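You operate a simulated robot arm through the tools that you are given. There is no shell and no other tool.

You are at the controls of a simulated robot arm. One attempt, no reset.

Task
Tip the beans from the orange tub into the pink lunch box.
Fine: put the tub back and both lids on again. Set down upright: orange tub.
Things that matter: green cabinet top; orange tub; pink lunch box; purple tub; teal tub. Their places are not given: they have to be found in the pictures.

The check looks at the end state, three seconds after you hand in, the way a careful person would. Anything else that was tipped, shoved, dropped, spilled or broken makes it a failure. A push-on lid holds only when it is set on centred and level and pressed home; a screw cap is set on level and turned clockwise until tight.

Robot
A 7-joint arm with a two-finger parallel gripper, fixed in place. Base frame: the origin is at the foot of the arm, x ahead of it, y to its left, z up; the work surface is at about z = 0.82. Units: m, degrees, N and s.
With the tool pointing down near the work surface it reaches from about 0.44 to 0.9 m from the base axis. Its first joint turns from -17.0 to 126.0 degrees. Payload 1.57 kg.
The TCP is the grasp point between the finger pads, 0.03 m short of the fingertips. In the tool frame z runs along the fingers and y along their closing line. Largest opening 0.08 m; finger width 0.017, thickness 0.012; the body of the gripper, 0.04 by 0.082 m, starts 0.08 m behind the TCP.
Orientation is that of the tool frame in the base frame, as a unit quaternion [x, y, z, w]. With the fingers straight down and closing along the base's y, the tool's x points along the base's -x, its y along +y and its z along -z.

Tools
- The arm moves only by the tool arm_command. Its argument "increments" is a list of rows, each an object (a shift or turn left out is 0, a gripper value left out holds the last) with "gripper": the gripper command, from -1 (fully open) to 1 (shut), values between in proportion; "xyz": the shift along the tool's x, y, z in m, a list of three; "rot": the turn, a rotation vector about the tool's x, y, z in degrees, a list of three. In form: [{"gripper": gripper, "xyz": [tx, ty, tz], "rot": [ax, ay, az]}, ...]. A call has 1 to 20 rows; each row is the pose to reach, as a shift and turn from the pose commanded when the call began, along the tool's axes at that moment. Each row takes 0.2 s and may step no farther than 0.05 m and 8.6 degrees from the row before; otherwise, or with a gripper value out of range, the whole call is refused. Where a pose cannot be reached the arm comes as near as it can. A force on the tool above 40 N (or 10 N above the force at the start of the call, whichever is more), or a blocked arm, ends the call early, and 0.2 s more pass. The fingers move at their own pace (about 0.045 m/s each) and stop on an object; they squeeze with about 29 N. The grip force told is the motor's: it shows also when the fingers shut on nothing. Time passes only in rows, and 0.2 s behind the last, so rows that repeat a pose let the fingers close. The reply holds the time, the measured pose of the TCP, the force on the tool along the base axes, the opening and the grip force, in the units named above and with some noise, with the torque about the TCP (base axes, N m) and any sound that the robot's microphone picked up, and new pictures: "views" is both (left out), scene, wrist or none.
- Cameras (640 x 400 px; columns grow to the right, rows downward): "scene" is fixed at [0.3918, -0.6364, 1.6086]; the picture's right is [0.91, -0.41, 0.00], its down [-0.35, -0.77, -0.53] and it looks along [0.22, 0.48, -0.85] (base axes); focal length 245 px, centre (320, 200). "wrist" rides on the gripper at [0.072, -0.007, -0.122] in the tool frame; the picture's right is [0.09, 1.00, 0.00], its down [-0.84, 0.08, -0.54] and it looks along [-0.54, 0.05, 0.84] (tool axes); focal length 238 px, centre (320, 200).
- slide_trunk(by): slides the trunk up (or, below 0, down) by that many m; the arm rides with it, the base frame stays. It gives what a move gives, with no picture.
- probe_pixels(camera, pixels): for up to 12 pixels [column, row] of the newest picture of that camera ("zoom" is the newest enlarged one), the place [x, y, z] in the base frame of the surface seen there, good to about 0.003 m, but the place of the scene camera against the robot may be out by one fixed shift of up to 0.025 m in any direction. The clock stands still meanwhile.
- inspect(camera, box): a new picture of the part [left, top, right, bottom] of that camera's present view, enlarged. The clock stands still meanwhile.
- hand_in(): hands the job in; it is judged then, once.

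Open the gripper and draw the arm clear of the work before you hand the job in, unless the task says otherwise.

The tools are called after ">>>" by a JSON object that holds its "api" and its "payload". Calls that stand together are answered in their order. arm_command: Moves the arm, as the interface text tells. Its arguments: {"type":"object","properties":{"increments":{"type":"array","items":{"type":"object","properties":{"gripper":{"type":"number"},"xyz":{"type":"array","items":{"type":"number"}},"rot":{"type":"array","items":{"type":"number"}}}}},"views":{"type":"string","enum":["both","scene","wrist","none"]}},"required":["increments"]} The other tools are called the same way: slide_trunk (by) slides the trunk up or down; probe_pixels (camera, pixels) gives the place of the surface under pixels of a picture; inspect (camera, box) takes an enlarged picture of a part of a camera's view; hand_in () hands the job in.

At the start:

```text
time: 0.0
eef_pos: [0.7085, -0.0348, 1.1637]
tool_rot: [0.0, 1.0, 0.0, 0.0]
wrist_force: [0.2, 0.7, -0.4]
ft_torque: [0.02, -0.01, 0.02]
opening: 0.0799
grip_force: 0.0
trunk travel left (down, up): [-0.675, 0.115]
```

scene: 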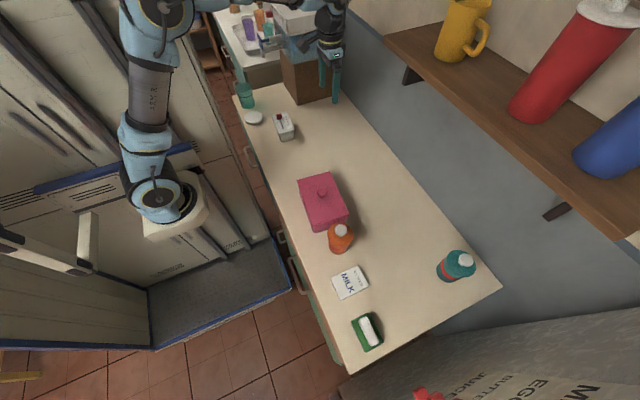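
wrist: 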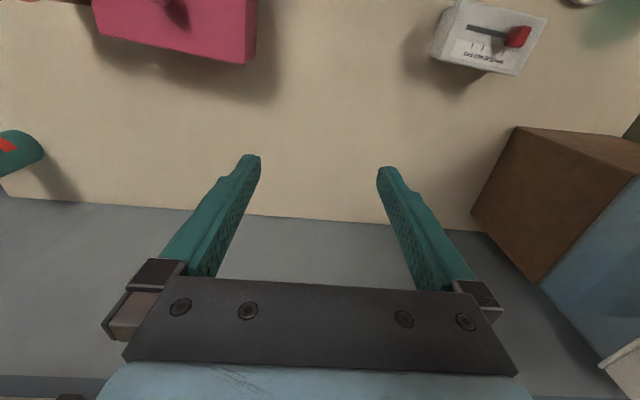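

The scene picture shows a pink lunch box near (323,202) with a knob lid, an orange tub near (340,238) with a white cap, and a teal bottle at (455,266). I'll enlarge these parts to see them in detail.

>>> {"api": "inspect", "payload": {"camera": "scene", "box": [270, 160, 390, 260]}}

>>> {"api": "inspect", "payload": {"camera": "scene", "box": [220, 70, 340, 150]}}

>>> {"api": "probe_pixels", "payload": {"camera": "scene", "pixels": [[321, 191], [340, 231], [340, 240], [455, 266], [466, 260], [310, 210], [315, 230], [348, 220], [330, 175], [300, 182], [350, 283], [366, 332]]}}

```text
4.00 times, centred on (330, 210) of scene
```

zoom: 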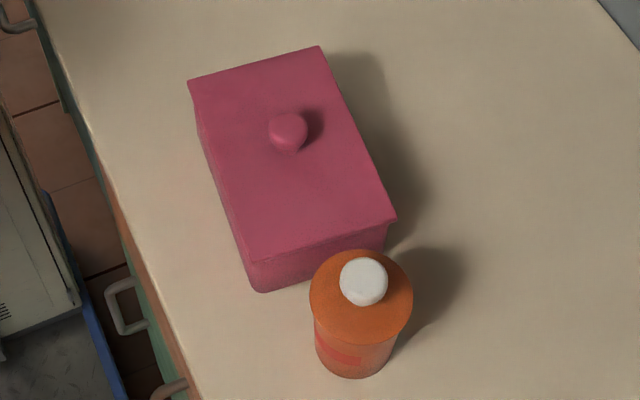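

```text
5.00 times, centred on (280, 110) of scene
```

zoom: 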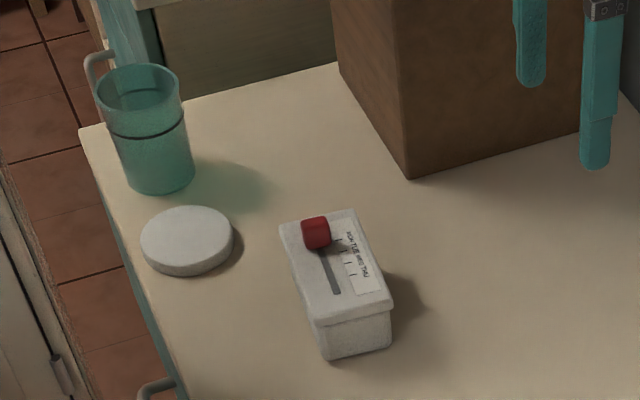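

```text
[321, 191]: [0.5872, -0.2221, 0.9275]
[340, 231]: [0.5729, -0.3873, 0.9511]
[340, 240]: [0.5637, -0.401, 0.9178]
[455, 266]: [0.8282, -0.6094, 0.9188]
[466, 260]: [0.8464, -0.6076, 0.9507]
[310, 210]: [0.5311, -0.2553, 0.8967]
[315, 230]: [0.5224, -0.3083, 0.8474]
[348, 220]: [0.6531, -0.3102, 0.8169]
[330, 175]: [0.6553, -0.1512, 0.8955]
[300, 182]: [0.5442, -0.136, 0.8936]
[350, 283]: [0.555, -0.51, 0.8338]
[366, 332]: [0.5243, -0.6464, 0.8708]
```

The orange tub (zoom (360,310)) has an orange top with a white disc on it, and the lunch box has a flat pink lid with a round knob. I'll enlarge further to make out the kind of lids and look for the purple tub in the background.

>>> {"api": "inspect", "payload": {"camera": "scene", "box": [320, 215, 364, 259]}}

>>> {"api": "inspect", "payload": {"camera": "scene", "box": [200, 0, 350, 94]}}

>>> {"api": "inspect", "payload": {"camera": "scene", "box": [420, 230, 500, 290]}}

>>> {"api": "inspect", "payload": {"camera": "scene", "box": [290, 165, 360, 245]}}

```text
9.09 times, centred on (342, 237) of scene
```

zoom: 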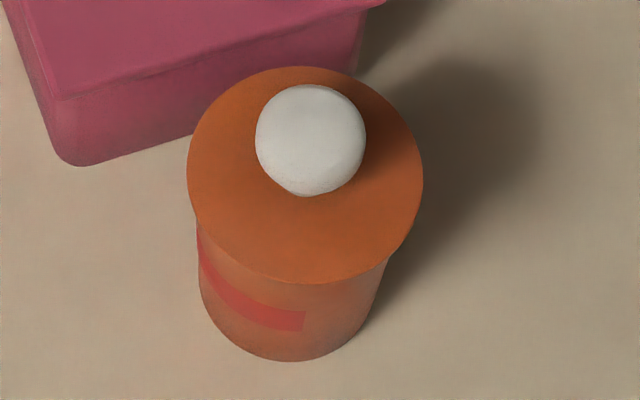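

```text
4.26 times, centred on (275, 47) of scene
```

zoom: 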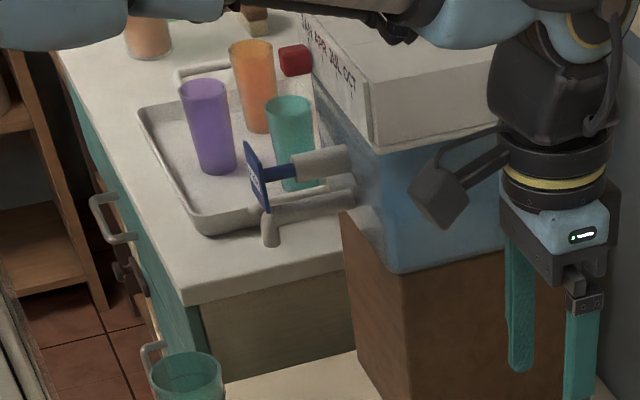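

```text
6.67 times, centred on (460, 260) of scene
```

zoom: 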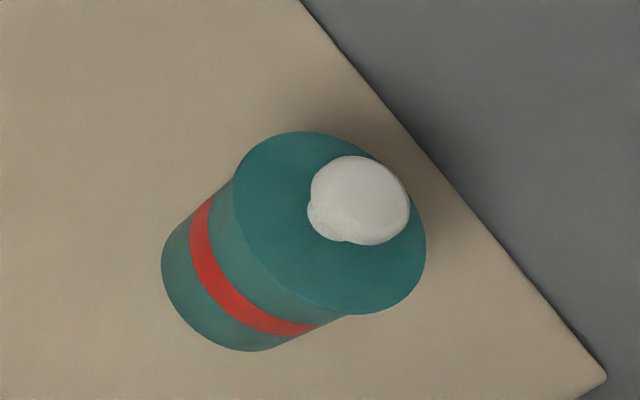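

```text
5.00 times, centred on (325, 205) of scene
```

zoom: 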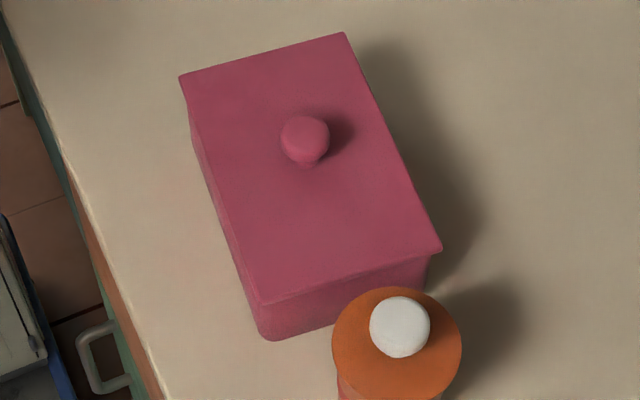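

The orange tub has a flat orange lid (about 0.08 m across) with a white knob, and the lunch box has a flat lid with a pink knob. I'll move the hand back and to the right (towards x 0.52, y −0.22) so that the wrist camera sees both well.

>>> {"api": "arm_command", "payload": {"increments": [{"gripper": -1, "xyz": [0.03, -0.03, 0]}, {"xyz": [0.06, -0.06, 0]}, {"xyz": [0.09, -0.09, 0]}, {"xyz": [0.12, -0.12, 0]}, {"xyz": [0.15, -0.15, 0]}, {"xyz": [0.18, -0.18, 0]}, {"xyz": [0.19, -0.21, 0]}, {"xyz": [0.19, -0.21, 0]}], "views": "both"}}

```text
time: 1.8
eef_pos: [0.5183, -0.2459, 1.1613]
tool_rot: [-0.001, 1.0, 0.0, 0.0]
wrist_force: [-0.9, -0.3, 1.0]
ft_torque: [-0.02, 0.03, -0.02]
opening: 0.0799
grip_force: 0.0
trunk travel left (down, up): [-0.675, 0.115]
```

scene: 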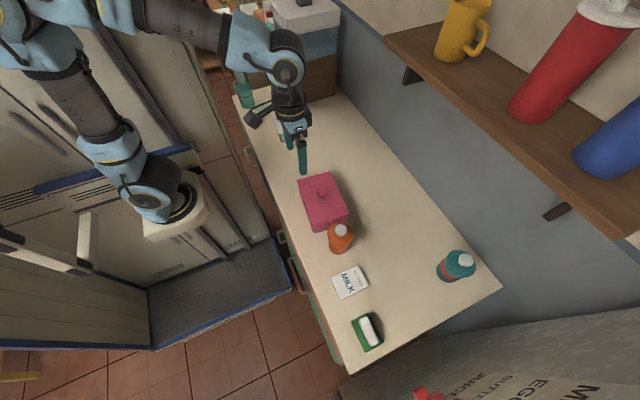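
wrist: 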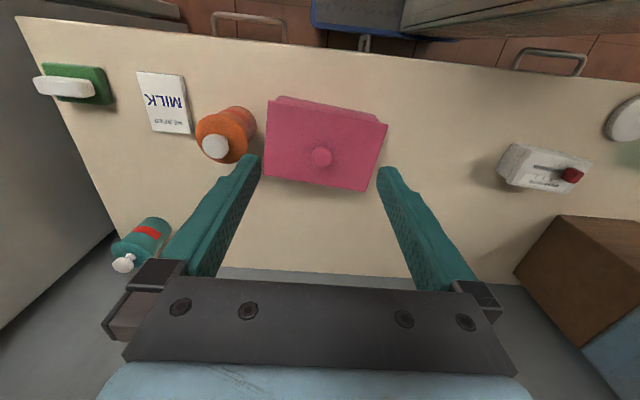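

Both the box (325,145) and orange tub (225,135) are now in the wrist view. I'll probe key points through the wrist camera and enlarge the region.

>>> {"api": "probe_pixels", "payload": {"camera": "wrist", "pixels": [[321, 157], [268, 104], [386, 125], [264, 174], [365, 191], [215, 146], [202, 130], [240, 150], [235, 112], [252, 125], [215, 160], [300, 130]]}}

>>> {"api": "inspect", "payload": {"camera": "wrist", "box": [180, 80, 400, 210]}}

>>> {"api": "probe_pixels", "payload": {"camera": "scene", "pixels": [[321, 190], [341, 229], [320, 215], [312, 200]]}}

```text
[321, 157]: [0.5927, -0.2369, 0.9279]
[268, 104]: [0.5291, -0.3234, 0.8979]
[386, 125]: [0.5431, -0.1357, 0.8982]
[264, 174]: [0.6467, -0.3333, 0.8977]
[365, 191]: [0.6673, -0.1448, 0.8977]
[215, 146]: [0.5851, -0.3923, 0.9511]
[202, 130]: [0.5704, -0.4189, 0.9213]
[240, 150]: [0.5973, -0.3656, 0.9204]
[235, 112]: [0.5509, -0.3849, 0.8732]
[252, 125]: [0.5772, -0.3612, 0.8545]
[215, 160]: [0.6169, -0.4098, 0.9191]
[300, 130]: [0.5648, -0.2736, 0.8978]
```

```text
2.91 times, centred on (290, 145) of wrist
```

zoom: 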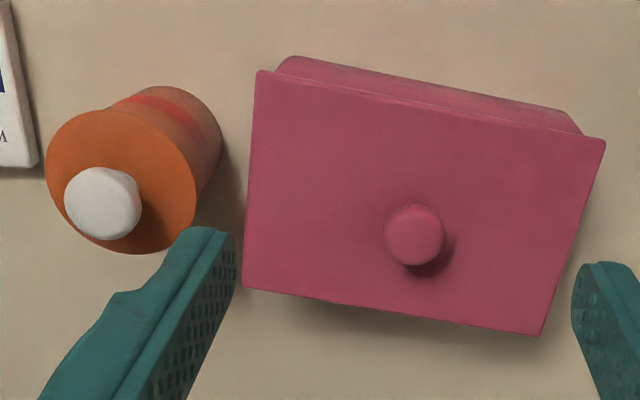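

```text
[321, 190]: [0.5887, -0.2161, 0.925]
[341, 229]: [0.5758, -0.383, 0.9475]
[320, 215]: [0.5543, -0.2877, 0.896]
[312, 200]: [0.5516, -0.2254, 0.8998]
```

The wrist probes put the pink knob at (0.593,-0.237,0.928) on a lid at z 0.898, and the orange tub's white knob at about (0.585,-0.392,0.951) on a lid at z 0.92. I'll go closer to the orange tub for a better look and to test the reach there.

>>> {"api": "arm_command", "payload": {"increments": [{"gripper": -1, "xyz": [0.005, -0.035, 0.02]}, {"xyz": [0.01, -0.07, 0.04]}, {"xyz": [0.015, -0.11, 0.06]}, {"xyz": [0.02, -0.14, 0.08]}, {"xyz": [0.023, -0.154, 0.1]}, {"xyz": [0.023, -0.154, 0.1]}], "views": "both"}}

```text
time: 3.2
eef_pos: [0.4961, -0.3999, 1.0665]
tool_rot: [0.0, 1.0, 0.0, 0.0]
wrist_force: [-0.4, -0.5, -0.9]
ft_torque: [0.0, -0.02, 0.02]
opening: 0.0798
grip_force: 0.1
trunk travel left (down, up): [-0.675, 0.115]
```

scene: 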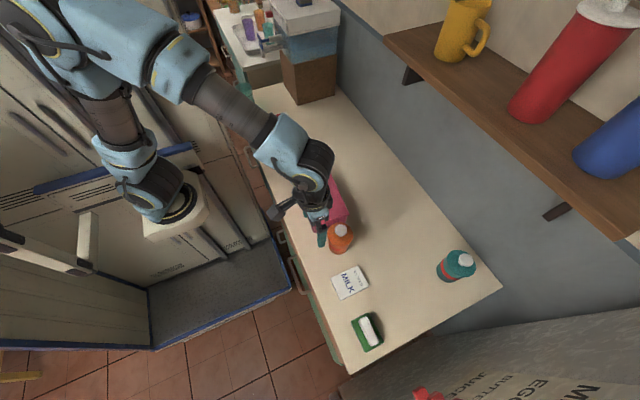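
wrist: 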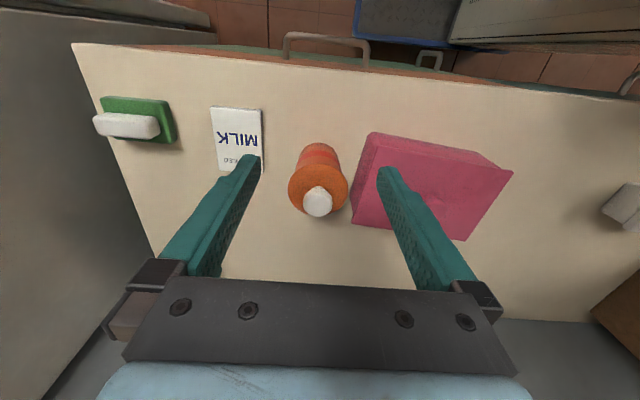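

The pose was reached; the tub sits at wrist (318,185) in the picture. I'll enlarge it and probe its lid rim, knob and body, and check the upper left of the scene.

>>> {"api": "inspect", "payload": {"camera": "wrist", "box": [270, 130, 370, 230]}}

>>> {"api": "probe_pixels", "payload": {"camera": "wrist", "pixels": [[317, 199], [317, 208], [307, 200], [328, 200], [292, 190], [345, 185], [320, 166], [335, 165], [305, 166], [318, 150], [302, 155], [336, 155]]}}

>>> {"api": "inspect", "payload": {"camera": "scene", "box": [160, 0, 260, 60]}}

```text
4.00 times, centred on (320, 180) of wrist
```

zoom: 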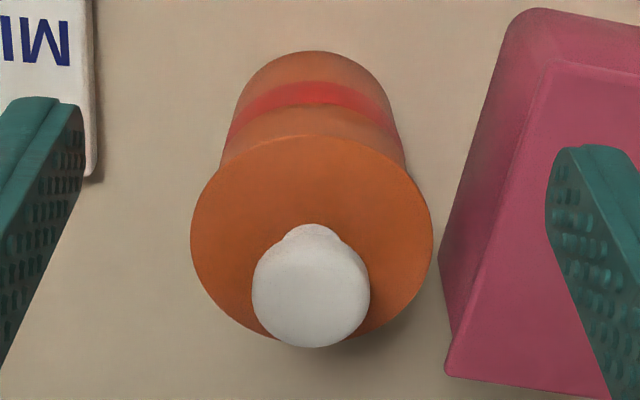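

```text
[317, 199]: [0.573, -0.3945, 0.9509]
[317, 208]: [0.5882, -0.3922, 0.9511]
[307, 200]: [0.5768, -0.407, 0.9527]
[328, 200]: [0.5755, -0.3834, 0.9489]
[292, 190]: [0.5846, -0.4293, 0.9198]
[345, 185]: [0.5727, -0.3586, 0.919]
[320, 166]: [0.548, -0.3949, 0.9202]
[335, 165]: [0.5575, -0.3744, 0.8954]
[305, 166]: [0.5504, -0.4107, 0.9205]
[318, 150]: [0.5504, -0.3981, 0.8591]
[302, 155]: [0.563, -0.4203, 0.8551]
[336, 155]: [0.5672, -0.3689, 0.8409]
```

```text
6.40 times, centred on (210, 30) of scene
```

zoom: 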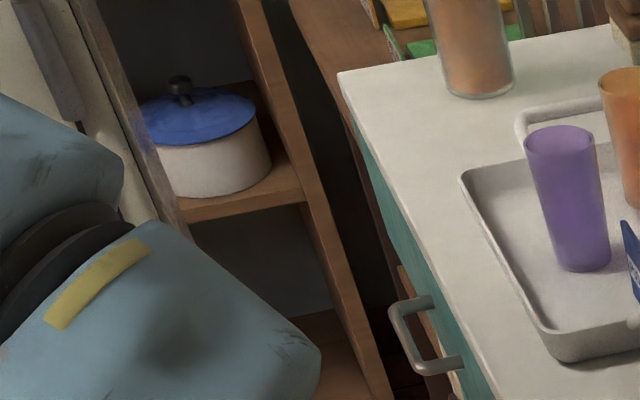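

The tub's lid is a round disc with a white mushroom knob; body narrower with a red band. I'll probe the rim and knob edges finely for the centre.

>>> {"api": "probe_pixels", "payload": {"camera": "wrist", "pixels": [[289, 190], [346, 190], [318, 165], [300, 208], [336, 208], [304, 212], [304, 200], [331, 200], [318, 187], [318, 189], [318, 192], [318, 215]]}}

>>> {"api": "probe_pixels", "payload": {"camera": "wrist", "pixels": [[299, 165], [341, 165], [318, 144], [300, 155], [338, 155], [360, 178], [356, 195], [352, 218], [372, 133], [358, 170], [375, 160], [400, 150]]}}

```text
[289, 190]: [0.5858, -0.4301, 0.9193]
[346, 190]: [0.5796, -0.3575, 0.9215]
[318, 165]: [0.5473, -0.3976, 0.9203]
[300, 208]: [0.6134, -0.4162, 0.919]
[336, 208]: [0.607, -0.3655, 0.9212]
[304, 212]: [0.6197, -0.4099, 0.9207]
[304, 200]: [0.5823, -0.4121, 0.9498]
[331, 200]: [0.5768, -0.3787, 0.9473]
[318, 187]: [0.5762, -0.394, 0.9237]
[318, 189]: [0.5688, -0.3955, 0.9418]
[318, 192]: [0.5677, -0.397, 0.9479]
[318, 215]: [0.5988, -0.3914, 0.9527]
```

```text
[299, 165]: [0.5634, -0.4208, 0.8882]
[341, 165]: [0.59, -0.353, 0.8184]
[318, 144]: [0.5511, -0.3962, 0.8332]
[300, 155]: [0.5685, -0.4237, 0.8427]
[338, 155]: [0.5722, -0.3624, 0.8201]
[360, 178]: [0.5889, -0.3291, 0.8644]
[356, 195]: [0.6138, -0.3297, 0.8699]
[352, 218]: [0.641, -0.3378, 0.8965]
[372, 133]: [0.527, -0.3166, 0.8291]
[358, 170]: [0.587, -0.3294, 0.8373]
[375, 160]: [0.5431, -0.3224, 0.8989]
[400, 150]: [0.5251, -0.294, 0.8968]
```

Lid centre comes out at about (0.584,-0.395), radius 0.037–0.039, body radius 0.033; gap between body and box about 0.03. Before touching anything I'll probe the free counter for places to lay the lids.

>>> {"api": "probe_pixels", "payload": {"camera": "wrist", "pixels": [[320, 270], [320, 255], [350, 265], [560, 200], [560, 300], [520, 260], [620, 200], [235, 280], [530, 300], [240, 135], [262, 160], [300, 62]]}}

>>> {"api": "probe_pixels", "payload": {"camera": "scene", "pixels": [[285, 120], [278, 132], [293, 137], [350, 170], [390, 190], [420, 220], [360, 110], [345, 140], [300, 160], [455, 290], [262, 150], [310, 250]]}}

```text
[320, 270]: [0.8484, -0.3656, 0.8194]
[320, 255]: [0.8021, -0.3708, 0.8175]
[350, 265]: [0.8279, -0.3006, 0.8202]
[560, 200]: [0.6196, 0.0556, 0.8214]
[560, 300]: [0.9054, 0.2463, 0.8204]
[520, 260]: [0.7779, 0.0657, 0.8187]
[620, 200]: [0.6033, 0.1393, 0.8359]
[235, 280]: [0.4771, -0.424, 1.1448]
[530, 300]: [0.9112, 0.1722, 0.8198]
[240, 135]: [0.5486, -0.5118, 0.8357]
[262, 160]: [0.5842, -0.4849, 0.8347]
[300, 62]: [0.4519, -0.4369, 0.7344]
```

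```text
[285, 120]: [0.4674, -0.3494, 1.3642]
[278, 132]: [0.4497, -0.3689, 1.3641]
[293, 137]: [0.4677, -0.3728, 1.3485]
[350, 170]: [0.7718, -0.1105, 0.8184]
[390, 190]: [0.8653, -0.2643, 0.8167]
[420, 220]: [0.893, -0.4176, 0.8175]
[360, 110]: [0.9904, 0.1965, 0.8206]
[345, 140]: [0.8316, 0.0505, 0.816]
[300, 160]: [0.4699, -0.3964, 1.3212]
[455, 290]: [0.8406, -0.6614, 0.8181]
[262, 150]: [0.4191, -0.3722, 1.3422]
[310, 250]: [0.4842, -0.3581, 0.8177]
```

The counter is free out to x ≈ 0.9, so the orange lid can go near (0.74,-0.38) and the pink one near (0.77,-0.10). Now I move over the orange knob at (0.5835,-0.395), stopping at z 1.00.

>>> {"api": "arm_command", "payload": {"increments": [{"gripper": -1, "xyz": [-0.03, 0.001, 0.01]}, {"xyz": [-0.06, 0.002, 0.025]}, {"xyz": [-0.088, 0.004, 0.045]}, {"xyz": [-0.088, 0.004, 0.064]}, {"xyz": [-0.088, 0.004, 0.064]}], "views": "both"}}

```text
time: 4.4
eef_pos: [0.5854, -0.3935, 0.997]
tool_rot: [0.0, 1.0, 0.0, 0.001]
wrist_force: [-0.5, 0.3, 0.5]
ft_torque: [0.03, 0.0, 0.01]
opening: 0.08
grip_force: 0.1
trunk travel left (down, up): [-0.675, 0.115]
```

scene: 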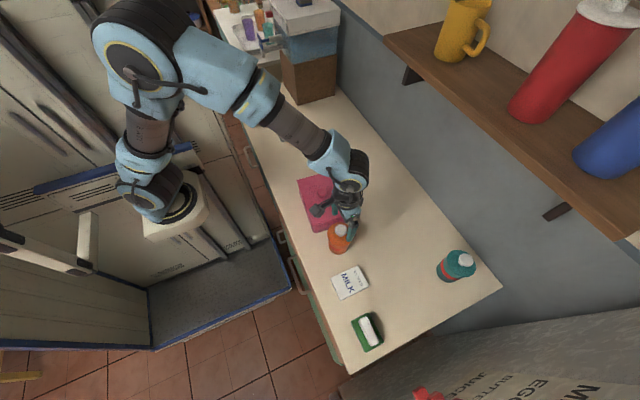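
wrist: 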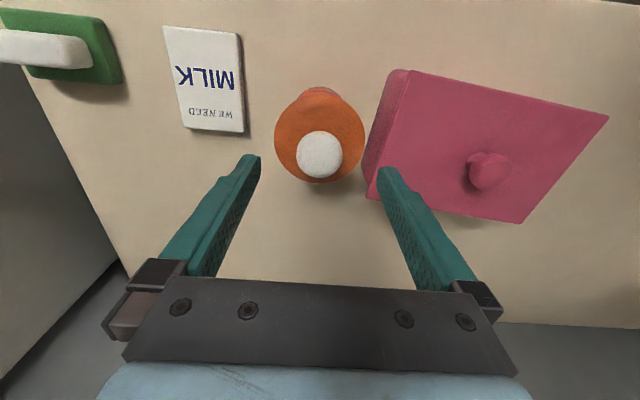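

The knob at (320,154) lies between the fingertips (250,158) and (388,172). I'll re-probe knob and lid edges from this nearer view.

>>> {"api": "probe_pixels", "payload": {"camera": "wrist", "pixels": [[320, 154], [299, 154], [341, 154], [320, 133], [320, 174], [277, 138], [362, 138], [320, 90], [290, 172], [350, 172], [305, 180], [320, 180]]}}

>>> {"api": "inspect", "payload": {"camera": "wrist", "box": [250, 70, 400, 200]}}

```text
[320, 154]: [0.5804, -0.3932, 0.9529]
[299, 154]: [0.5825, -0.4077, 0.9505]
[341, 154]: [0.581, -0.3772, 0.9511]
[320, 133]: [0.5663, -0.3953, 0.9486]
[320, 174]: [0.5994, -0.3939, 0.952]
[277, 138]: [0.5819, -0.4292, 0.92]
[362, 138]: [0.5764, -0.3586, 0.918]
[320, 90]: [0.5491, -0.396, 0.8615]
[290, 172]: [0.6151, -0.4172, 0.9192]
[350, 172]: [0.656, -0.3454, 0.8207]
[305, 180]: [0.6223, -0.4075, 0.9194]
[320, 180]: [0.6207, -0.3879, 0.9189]
```

```text
3.08 times, centred on (325, 135) of wrist
```

zoom: 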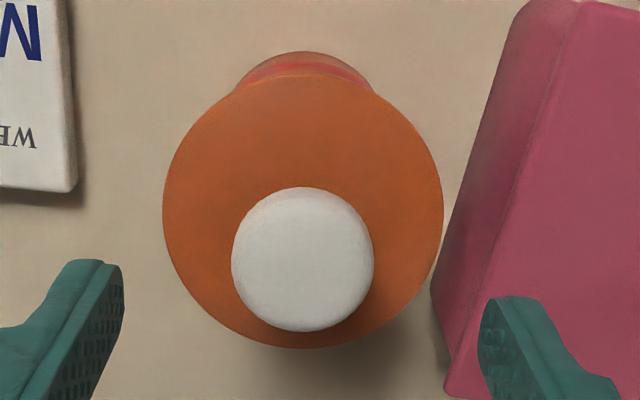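

Knob centre (0.583,-0.393), top 0.952, lid surface 0.92. I descend to TCP z ≈ 0.954 (tips 4 mm above the lid) and close on the knob.

>>> {"api": "arm_command", "payload": {"increments": [{"gripper": -1, "xyz": [0, 0.001, 0.02]}, {"gripper": -1, "xyz": [0.0, 0.001, 0.0455]}, {"gripper": -1, "xyz": [0.0, 0.001, 0.0455]}, {"gripper": 1, "xyz": [0.0, 0.001, 0.0455]}, {"gripper": 1, "xyz": [0.0, 0.001, 0.0455]}, {"gripper": 1, "xyz": [0.0, 0.001, 0.0455]}, {"gripper": 1, "xyz": [0.0, 0.001, 0.0455]}, {"gripper": 1, "xyz": [0.0, 0.001, 0.0455]}], "views": "both"}}

```text
time: 6.2
eef_pos: [0.5861, -0.393, 0.9534]
tool_rot: [0.0, 1.0, 0.0, 0.001]
wrist_force: [-0.3, -0.7, 0.3]
ft_torque: [-0.03, -0.01, 0.02]
opening: 0.0344
grip_force: 29.5
trunk travel left (down, up): [-0.675, 0.115]
heard: snap
```

scene: 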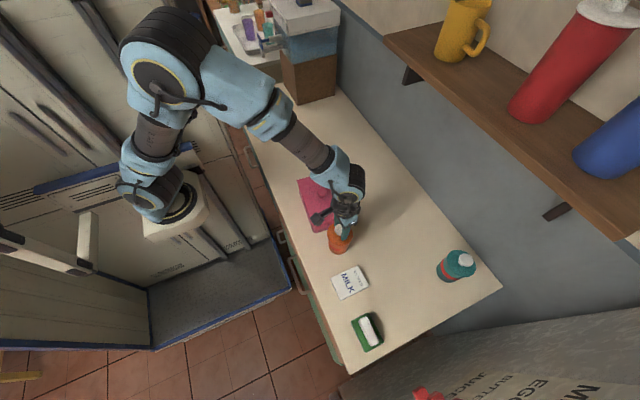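
wrist: 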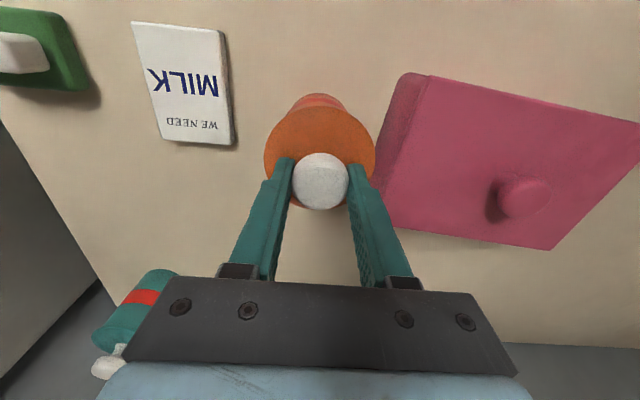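

The fingers hold the knob (opening 0.034, 29.5 N), and a "snap" was heard. I'll look closely at the lid before pulling.

>>> {"api": "inspect", "payload": {"camera": "wrist", "box": [250, 80, 400, 220]}}

>>> {"api": "inspect", "payload": {"camera": "scene", "box": [310, 190, 380, 260]}}

>>> {"api": "probe_pixels", "payload": {"camera": "wrist", "pixels": [[320, 120], [320, 100], [275, 150], [365, 150], [320, 180], [275, 170], [520, 198], [450, 150]]}}

```text
2.86 times, centred on (325, 150) of wrist
```

zoom: 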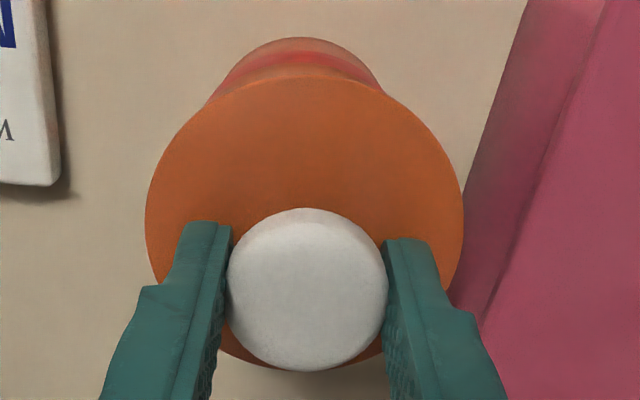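

```text
5.71 times, centred on (345, 225) of scene
```

zoom: 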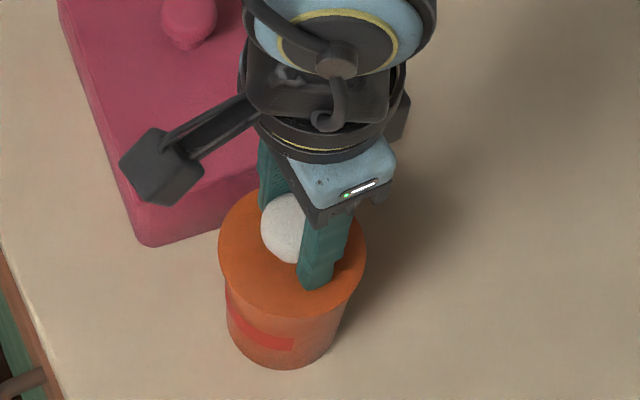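

```text
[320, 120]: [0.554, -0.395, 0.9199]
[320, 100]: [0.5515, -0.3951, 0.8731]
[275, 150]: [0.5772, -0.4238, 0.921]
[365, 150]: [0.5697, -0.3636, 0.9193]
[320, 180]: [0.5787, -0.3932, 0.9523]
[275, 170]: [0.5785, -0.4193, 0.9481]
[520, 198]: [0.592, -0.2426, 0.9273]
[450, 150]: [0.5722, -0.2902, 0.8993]
```

Nothing looks displaced. I'll pull up gently by 1 cm and watch the force and the tub body.

>>> {"api": "arm_command", "payload": {"increments": [{"gripper": 1, "xyz": [0, 0, -0.003]}, {"gripper": 1, "xyz": [0, 0, -0.006]}, {"gripper": 1, "xyz": [0, 0, -0.01]}, {"gripper": 1, "xyz": [0, 0, -0.01]}], "views": "both"}}

```text
time: 7.2
eef_pos: [0.585, -0.3937, 0.9644]
tool_rot: [0.0, 1.0, 0.0, -0.001]
wrist_force: [-1.0, 1.2, -0.2]
ft_torque: [0.03, 0.04, 0.0]
opening: 0.0343
grip_force: 28.5
trunk travel left (down, up): [-0.675, 0.115]
```

scene: 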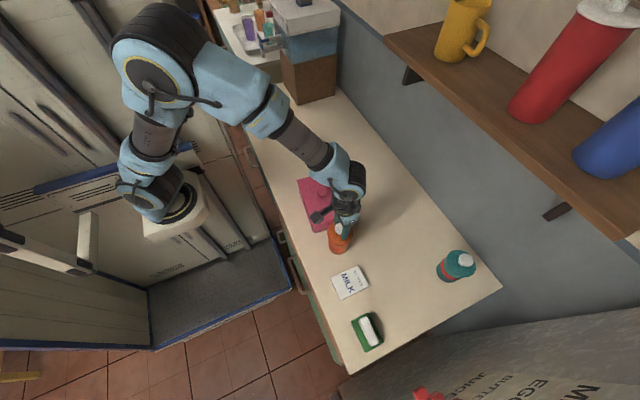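
wrist: 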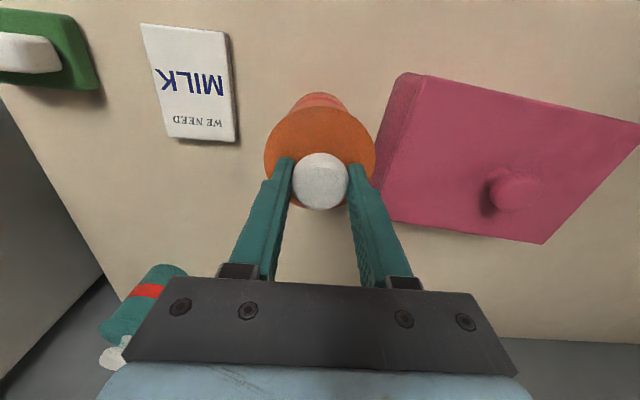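

The force is almost nil, so either the lid is loose or very light. I'll enlarge both views to see whether a gap opened between lid and tub.

>>> {"api": "inspect", "payload": {"camera": "scene", "box": [315, 205, 365, 260]}}

>>> {"api": "inspect", "payload": {"camera": "wrist", "box": [250, 70, 400, 220]}}

>>> {"api": "probe_pixels", "payload": {"camera": "wrist", "pixels": [[320, 120], [320, 100], [320, 96], [310, 98], [275, 150], [365, 150], [320, 180]]}}

```text
7.27 times, centred on (340, 232) of scene
```

zoom: 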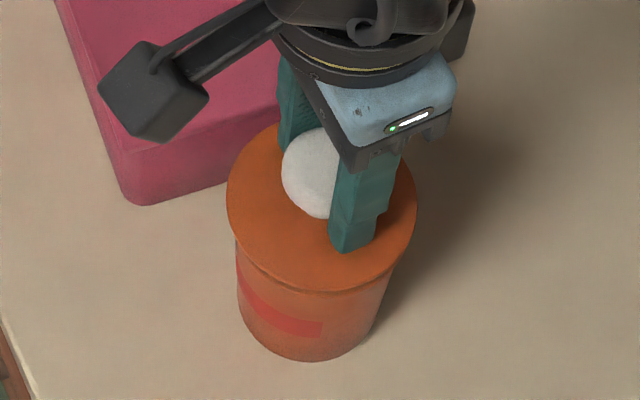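

```text
2.67 times, centred on (325, 145) of wrist
```

zoom: 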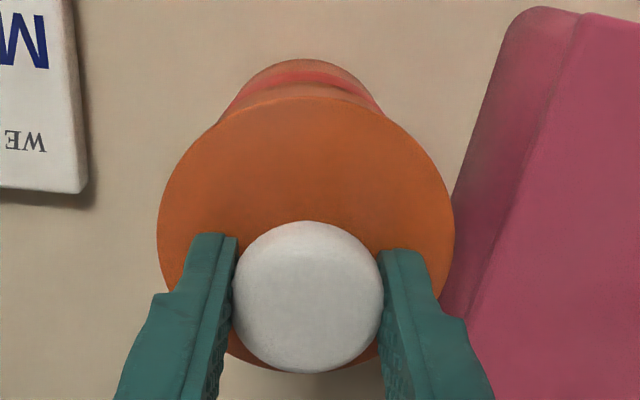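

```text
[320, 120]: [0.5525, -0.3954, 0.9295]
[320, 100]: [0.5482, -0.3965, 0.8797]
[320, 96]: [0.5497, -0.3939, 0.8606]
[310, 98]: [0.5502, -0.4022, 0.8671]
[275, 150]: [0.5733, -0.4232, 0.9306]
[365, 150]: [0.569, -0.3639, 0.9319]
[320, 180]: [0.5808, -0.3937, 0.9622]
```

The lid has risen to z 0.930 while the tub's bottom edge (scene row ≈254) has hardly moved, so the lid seems to be coming off. I'll raise another 3 cm and check.

>>> {"api": "arm_command", "payload": {"increments": [{"gripper": 1, "xyz": [0, 0, -0.01]}, {"gripper": 1, "xyz": [0, 0, -0.02]}, {"gripper": 1, "xyz": [0, 0, -0.03]}, {"gripper": 1, "xyz": [0, 0, -0.03]}], "views": "both"}}

>>> {"api": "inspect", "payload": {"camera": "scene", "box": [315, 195, 365, 260]}}

```text
time: 8.2
eef_pos: [0.5855, -0.3949, 0.9928]
tool_rot: [0.0, 1.0, 0.0, 0.0]
wrist_force: [-0.2, -0.1, 0.6]
ft_torque: [-0.03, -0.03, -0.01]
opening: 0.0344
grip_force: 29.4
trunk travel left (down, up): [-0.675, 0.115]
```

scene: 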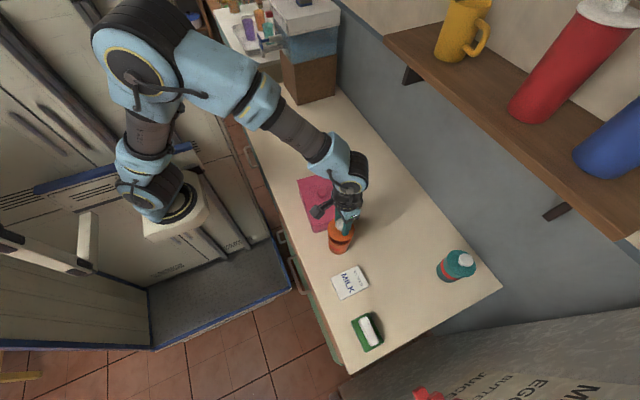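
wrist: 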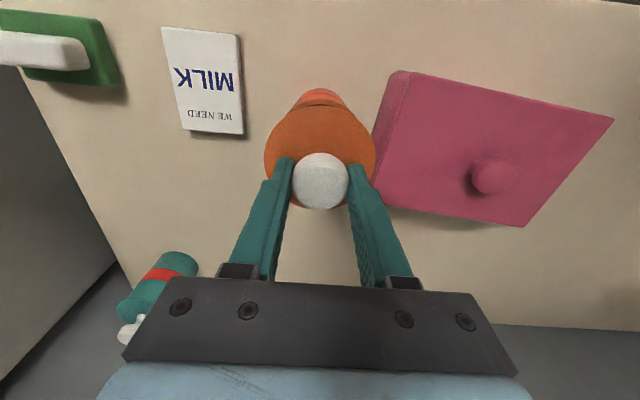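

```text
6.15 times, centred on (340, 228) of scene
```

zoom: 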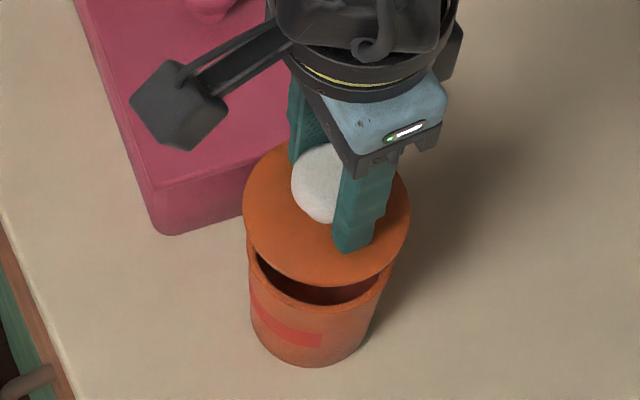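

The lid is off cleanly; the tub stands open beneath it. I carry the lid to about (0.74,-0.37) and lower part-way there.

>>> {"api": "arm_command", "payload": {"increments": [{"gripper": 1, "xyz": [0, 0, -0.03]}, {"gripper": 1, "xyz": [-0.04, 0.006, -0.03]}, {"gripper": 1, "xyz": [-0.08, 0.012, -0.03]}, {"gripper": 1, "xyz": [-0.12, 0.018, -0.03]}, {"gripper": 1, "xyz": [-0.1565, 0.024, -0.03]}, {"gripper": 1, "xyz": [-0.1565, 0.024, 0.01]}, {"gripper": 1, "xyz": [-0.1565, 0.024, 0.05]}, {"gripper": 1, "xyz": [-0.1565, 0.024, 0.09]}, {"gripper": 1, "xyz": [-0.1565, 0.024, 0.11]}, {"gripper": 1, "xyz": [-0.1565, 0.024, 0.11]}], "views": "both"}}

>>> {"api": "inspect", "payload": {"camera": "scene", "box": [310, 170, 420, 260]}}

```text
time: 10.4
eef_pos: [0.7417, -0.3697, 0.8833]
tool_rot: [0.0, 1.0, -0.001, 0.0]
wrist_force: [-0.9, -1.0, -0.3]
ft_torque: [-0.01, 0.02, -0.02]
opening: 0.0339
grip_force: 28.9
trunk travel left (down, up): [-0.675, 0.115]
```

scene: 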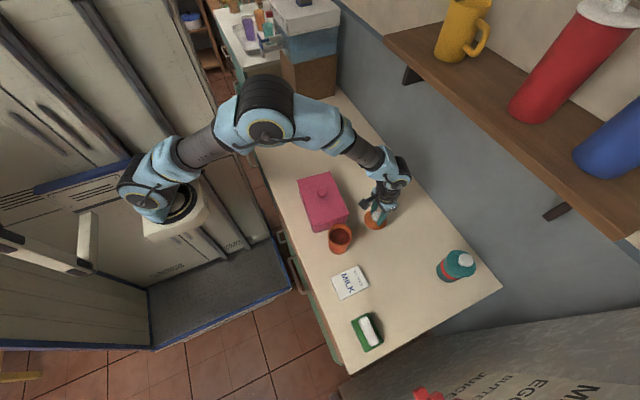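
wrist: 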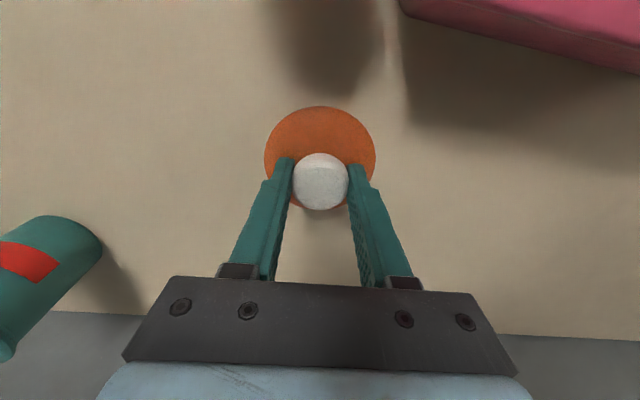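

```text
4.44 times, centred on (365, 215) of scene
```

zoom: 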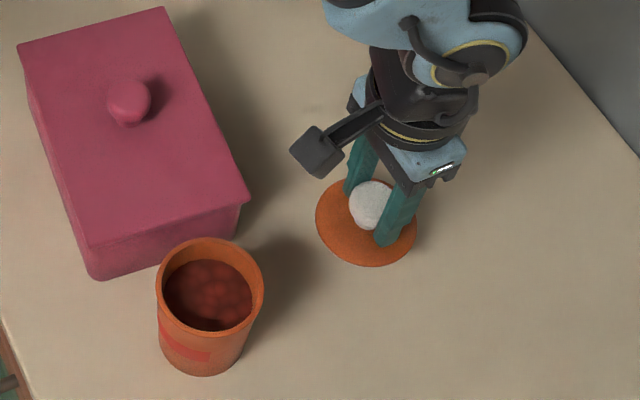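

The tub is open with dark-red beans inside, and the lid hovers over clear counter. I lower it slowly until it touches.

>>> {"api": "arm_command", "payload": {"increments": [{"gripper": 1, "xyz": [0, 0, 0.006]}, {"gripper": 1, "xyz": [0, 0, 0.011]}, {"gripper": 1, "xyz": [0, 0, 0.014]}, {"gripper": 1, "xyz": [0, 0, 0.017]}, {"gripper": 1, "xyz": [0, 0, 0.017]}], "views": "wrist"}}

>>> {"api": "probe_pixels", "payload": {"camera": "wrist", "pixels": [[320, 120], [320, 108], [320, 100], [280, 140], [360, 140], [320, 180]]}}

>>> {"api": "inspect", "payload": {"camera": "scene", "box": [355, 190, 405, 240]}}

```text
time: 11.6
eef_pos: [0.7405, -0.3705, 0.8664]
tool_rot: [0.001, 1.0, 0.0, 0.0]
wrist_force: [0.2, 0.1, 0.3]
ft_torque: [0.01, 0.02, 0.01]
opening: 0.0344
grip_force: 28.9
trunk travel left (down, up): [-0.675, 0.115]
```

wrist: 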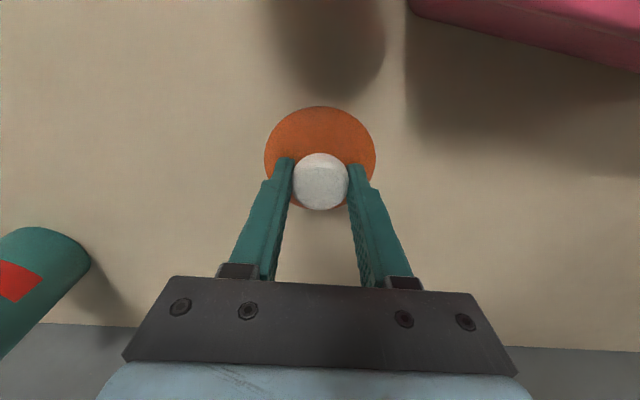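

```text
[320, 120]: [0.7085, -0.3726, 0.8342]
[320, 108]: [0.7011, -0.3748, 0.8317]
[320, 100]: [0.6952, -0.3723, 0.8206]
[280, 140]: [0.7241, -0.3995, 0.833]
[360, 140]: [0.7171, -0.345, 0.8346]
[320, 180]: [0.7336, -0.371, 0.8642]
```

```text
8.00 times, centred on (380, 215) of scene
```

zoom: 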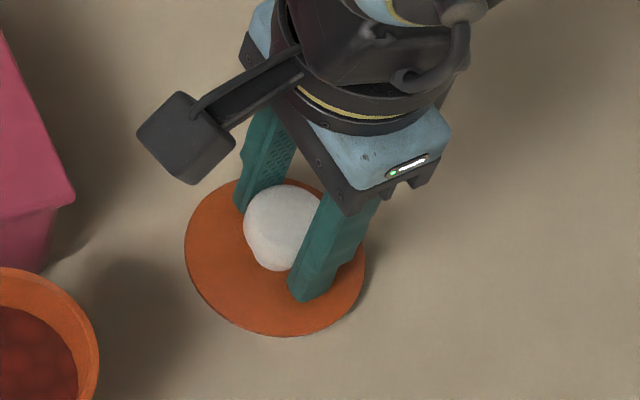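

The lid top is at 0.833, about 1.3 cm above the counter, with no contact force yet. I keep lowering in small steps.

>>> {"api": "arm_command", "payload": {"increments": [{"gripper": 1, "xyz": [0, 0, 0.002]}, {"gripper": 1, "xyz": [0, 0, 0.003]}, {"gripper": 1, "xyz": [0, 0, 0.004]}, {"gripper": 1, "xyz": [0, 0, 0.004]}], "views": "none"}}

```text
time: 12.6
eef_pos: [0.7402, -0.3713, 0.864]
tool_rot: [-0.001, 1.0, -0.001, 0.001]
wrist_force: [-4.3, 0.4, 16.5]
ft_torque: [0.07, 0.18, 0.01]
opening: 0.034
grip_force: 29.4
trunk travel left (down, up): [-0.675, 0.115]
```

Contact at TCP z ≈ 0.864 with 16.5 N. I ease up 2 mm, open the gripper and rise clear.

>>> {"api": "arm_command", "payload": {"increments": [{"gripper": 1, "xyz": [0, 0, -0.003]}, {"gripper": -1, "xyz": [0, 0, -0.003]}, {"gripper": -1, "xyz": [0, 0, -0.003]}, {"gripper": -1, "xyz": [0, 0, -0.003]}, {"gripper": -1, "xyz": [0, 0, -0.003]}, {"gripper": -1, "xyz": [0, 0, -0.02]}, {"gripper": -1, "xyz": [0, 0, -0.06]}, {"gripper": -1, "xyz": [0, 0, -0.1]}, {"gripper": -1, "xyz": [0, 0, -0.14]}, {"gripper": -1, "xyz": [0, 0, -0.14]}], "views": "both"}}

```text
time: 14.8
eef_pos: [0.7374, -0.3679, 1.0037]
tool_rot: [0.0, 1.0, 0.0, 0.0]
wrist_force: [0.8, 0.7, 0.0]
ft_torque: [-0.01, 0.0, 0.02]
opening: 0.08
grip_force: 0.1
trunk travel left (down, up): [-0.675, 0.115]
```

scene: 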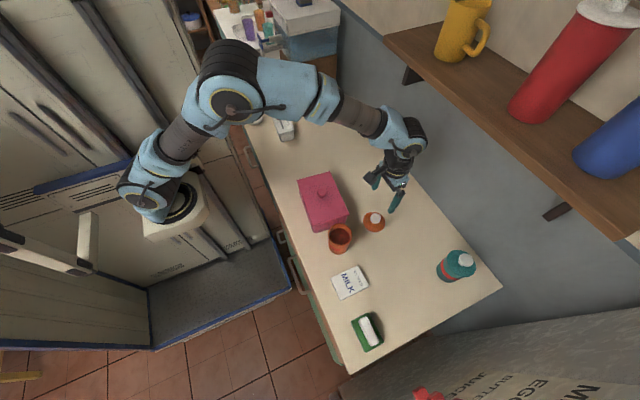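
wrist: 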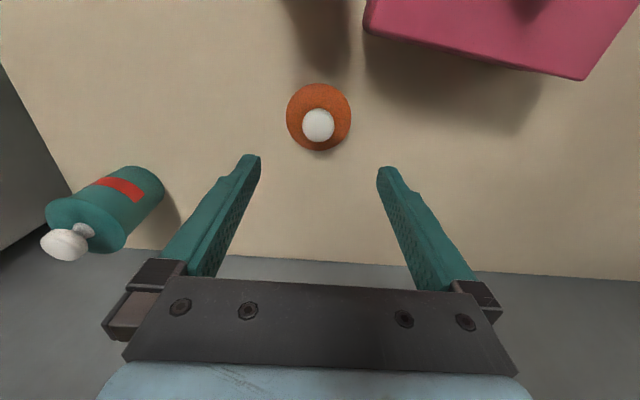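

The lid lies flat at wrist (318,118). Next I move over the pink lid's knob at about (0.593,-0.237).

>>> {"api": "arm_command", "payload": {"increments": [{"gripper": -1, "xyz": [0.03, 0.027, 0]}, {"xyz": [0.06, 0.054, 0]}, {"xyz": [0.09, 0.081, 0]}, {"xyz": [0.12, 0.108, 0]}, {"xyz": [0.1465, 0.1328, 0]}, {"xyz": [0.1465, 0.1328, 0]}], "views": "both"}}

```text
time: 16.2
eef_pos: [0.5953, -0.2391, 1.0046]
tool_rot: [-0.001, 1.0, 0.0, 0.0]
wrist_force: [0.7, 0.3, 0.6]
ft_torque: [0.02, 0.01, -0.01]
opening: 0.0801
grip_force: 0.0
trunk travel left (down, up): [-0.675, 0.115]
```

scene: 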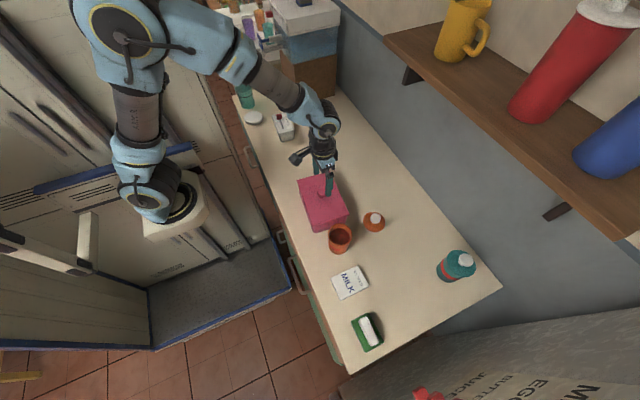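
wrist: 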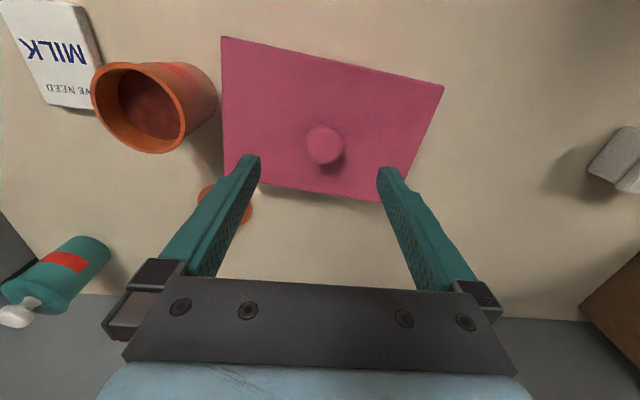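

The knob is at wrist (324,145). I probe it and the lid corners, and also the tub's rim and bean level, from this view.

>>> {"api": "probe_pixels", "payload": {"camera": "wrist", "pixels": [[324, 143], [308, 143], [342, 143], [324, 128], [324, 160], [224, 40], [441, 88], [226, 160], [380, 200], [330, 100], [300, 188]]}}

>>> {"api": "probe_pixels", "payload": {"camera": "wrist", "pixels": [[148, 108], [96, 105], [182, 125], [130, 64], [150, 150], [180, 72], [213, 95], [165, 110], [130, 90]]}}

>>> {"api": "inspect", "payload": {"camera": "wrist", "box": [80, 30, 460, 210]}}

```text
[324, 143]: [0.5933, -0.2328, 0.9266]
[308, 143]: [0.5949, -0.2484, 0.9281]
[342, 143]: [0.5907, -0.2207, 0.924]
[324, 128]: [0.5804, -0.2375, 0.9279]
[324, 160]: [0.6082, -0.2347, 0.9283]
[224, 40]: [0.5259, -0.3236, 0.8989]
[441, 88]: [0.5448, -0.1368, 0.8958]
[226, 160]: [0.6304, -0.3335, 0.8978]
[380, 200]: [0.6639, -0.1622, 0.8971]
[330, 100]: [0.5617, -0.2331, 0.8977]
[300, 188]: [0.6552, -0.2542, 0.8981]
```

```text
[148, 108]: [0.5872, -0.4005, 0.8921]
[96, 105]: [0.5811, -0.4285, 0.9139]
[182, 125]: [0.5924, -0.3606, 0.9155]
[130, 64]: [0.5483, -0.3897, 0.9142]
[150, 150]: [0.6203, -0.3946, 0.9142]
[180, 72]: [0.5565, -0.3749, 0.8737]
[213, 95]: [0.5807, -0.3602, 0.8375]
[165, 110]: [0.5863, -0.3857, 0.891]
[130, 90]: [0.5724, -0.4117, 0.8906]
```

```text
1.68 times, centred on (270, 120) of wrist
```

zoom: 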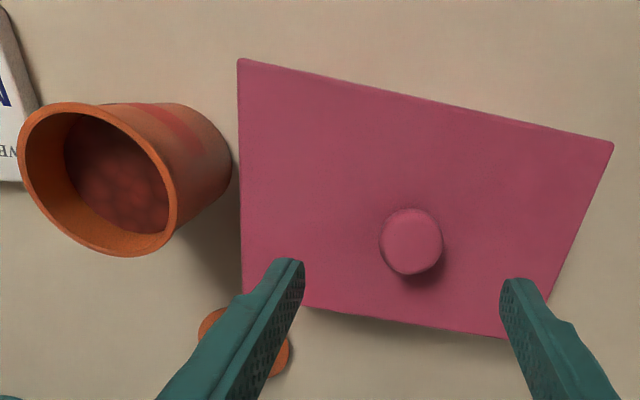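

Knob centre ≈ (0.594,-0.235), lid surface 0.898; tub rim at 0.9145 with beans at 0.891. I descend to TCP z 0.932 and close on the pink knob.

>>> {"api": "arm_command", "payload": {"increments": [{"gripper": -1, "xyz": [0, 0.001, 0.03]}, {"gripper": -1, "xyz": [0.0, 0.002, 0.055]}, {"gripper": -1, "xyz": [-0.0005, 0.002, 0.071]}, {"gripper": -1, "xyz": [-0.0005, 0.002, 0.071]}, {"gripper": 1, "xyz": [-0.0005, 0.002, 0.071]}, {"gripper": 1, "xyz": [-0.0005, 0.002, 0.071]}, {"gripper": 1, "xyz": [-0.0005, 0.002, 0.071]}, {"gripper": 1, "xyz": [-0.0005, 0.002, 0.071]}, {"gripper": 1, "xyz": [-0.0005, 0.002, 0.071]}], "views": "wrist"}}

```text
time: 18.2
eef_pos: [0.5944, -0.2354, 0.9333]
tool_rot: [0.0, 1.0, 0.0, 0.0]
wrist_force: [0.0, 0.6, 0.2]
ft_torque: [0.04, -0.01, 0.11]
opening: 0.0326
grip_force: 28.6
trunk travel left (down, up): [-0.675, 0.115]
```

wrist: 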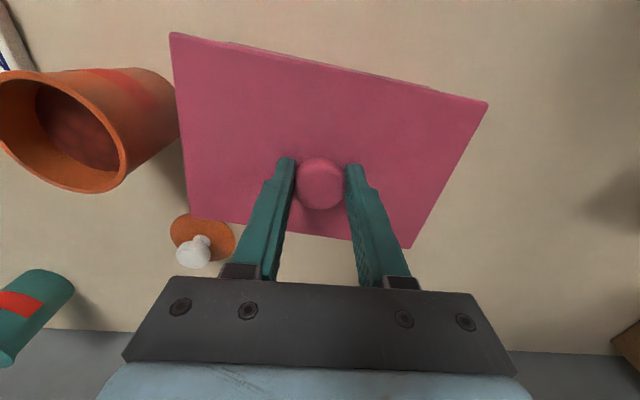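

The gripper holds the pink knob (opening 0.033). I pull up gently and watch the forces.

>>> {"api": "arm_command", "payload": {"increments": [{"gripper": 1, "xyz": [0, 0, -0.002]}, {"gripper": 1, "xyz": [0, 0, -0.004]}, {"gripper": 1, "xyz": [0, 0, -0.007]}, {"gripper": 1, "xyz": [0, 0, -0.01]}, {"gripper": 1, "xyz": [0, 0, -0.01]}], "views": "both"}}

>>> {"api": "inspect", "payload": {"camera": "scene", "box": [290, 165, 360, 245]}}

```text
time: 19.4
eef_pos: [0.5947, -0.2353, 0.942]
tool_rot: [-0.001, 1.0, 0.0, 0.0]
wrist_force: [-0.7, 0.0, -3.0]
ft_torque: [0.0, 0.01, 0.01]
opening: 0.0324
grip_force: 28.3
trunk travel left (down, up): [-0.675, 0.115]
```

scene: 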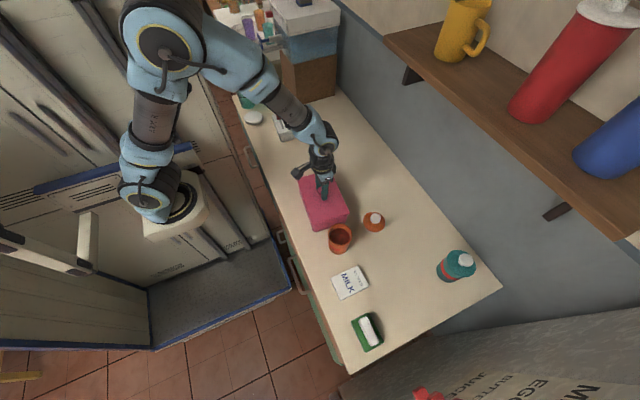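
wrist: 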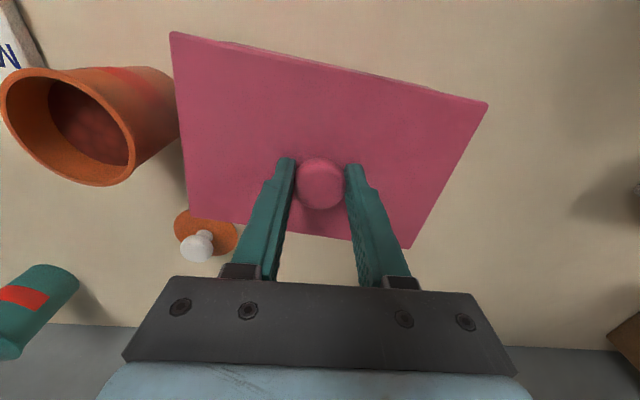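

```text
5.00 times, centred on (325, 205) of scene
```

zoom: 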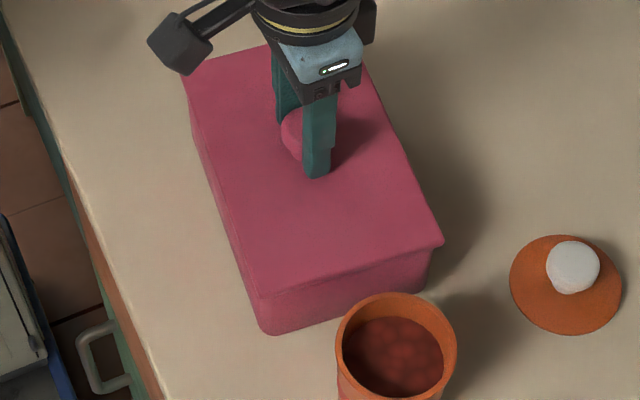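

The z force is −3.0 N; I need to know if that is only the lid or the whole box coming along. I enlarge the wrist view and probe the box body below the lid.

>>> {"api": "inspect", "payload": {"camera": "wrist", "box": [160, 20, 500, 130]}}

>>> {"api": "inspect", "payload": {"camera": "scene", "box": [310, 200, 350, 245]}}

>>> {"api": "probe_pixels", "payload": {"camera": "scene", "pixels": [[325, 226], [325, 229], [312, 226], [314, 231], [318, 218], [330, 222], [336, 220], [308, 215]]}}

```text
1.88 times, centred on (330, 75) of wrist
```

zoom: 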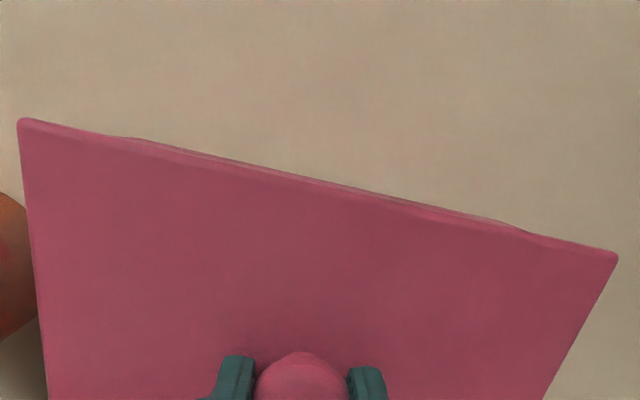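

```text
8.89 times, centred on (330, 222) of scene
```

zoom: 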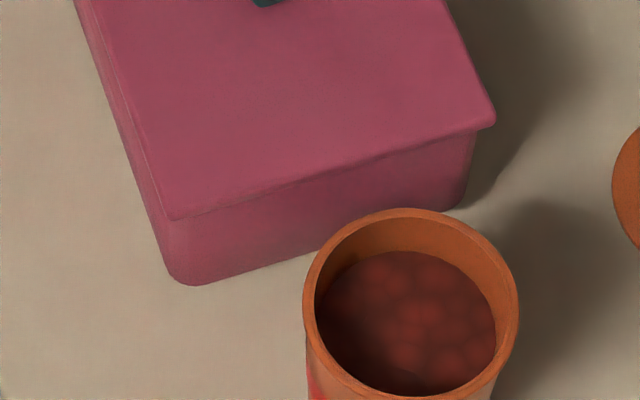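

```text
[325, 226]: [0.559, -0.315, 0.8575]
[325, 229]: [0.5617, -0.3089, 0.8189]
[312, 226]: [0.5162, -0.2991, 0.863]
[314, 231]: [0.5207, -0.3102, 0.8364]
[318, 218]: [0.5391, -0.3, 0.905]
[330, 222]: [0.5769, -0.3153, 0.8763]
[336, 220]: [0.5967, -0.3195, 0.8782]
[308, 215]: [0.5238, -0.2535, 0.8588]
```

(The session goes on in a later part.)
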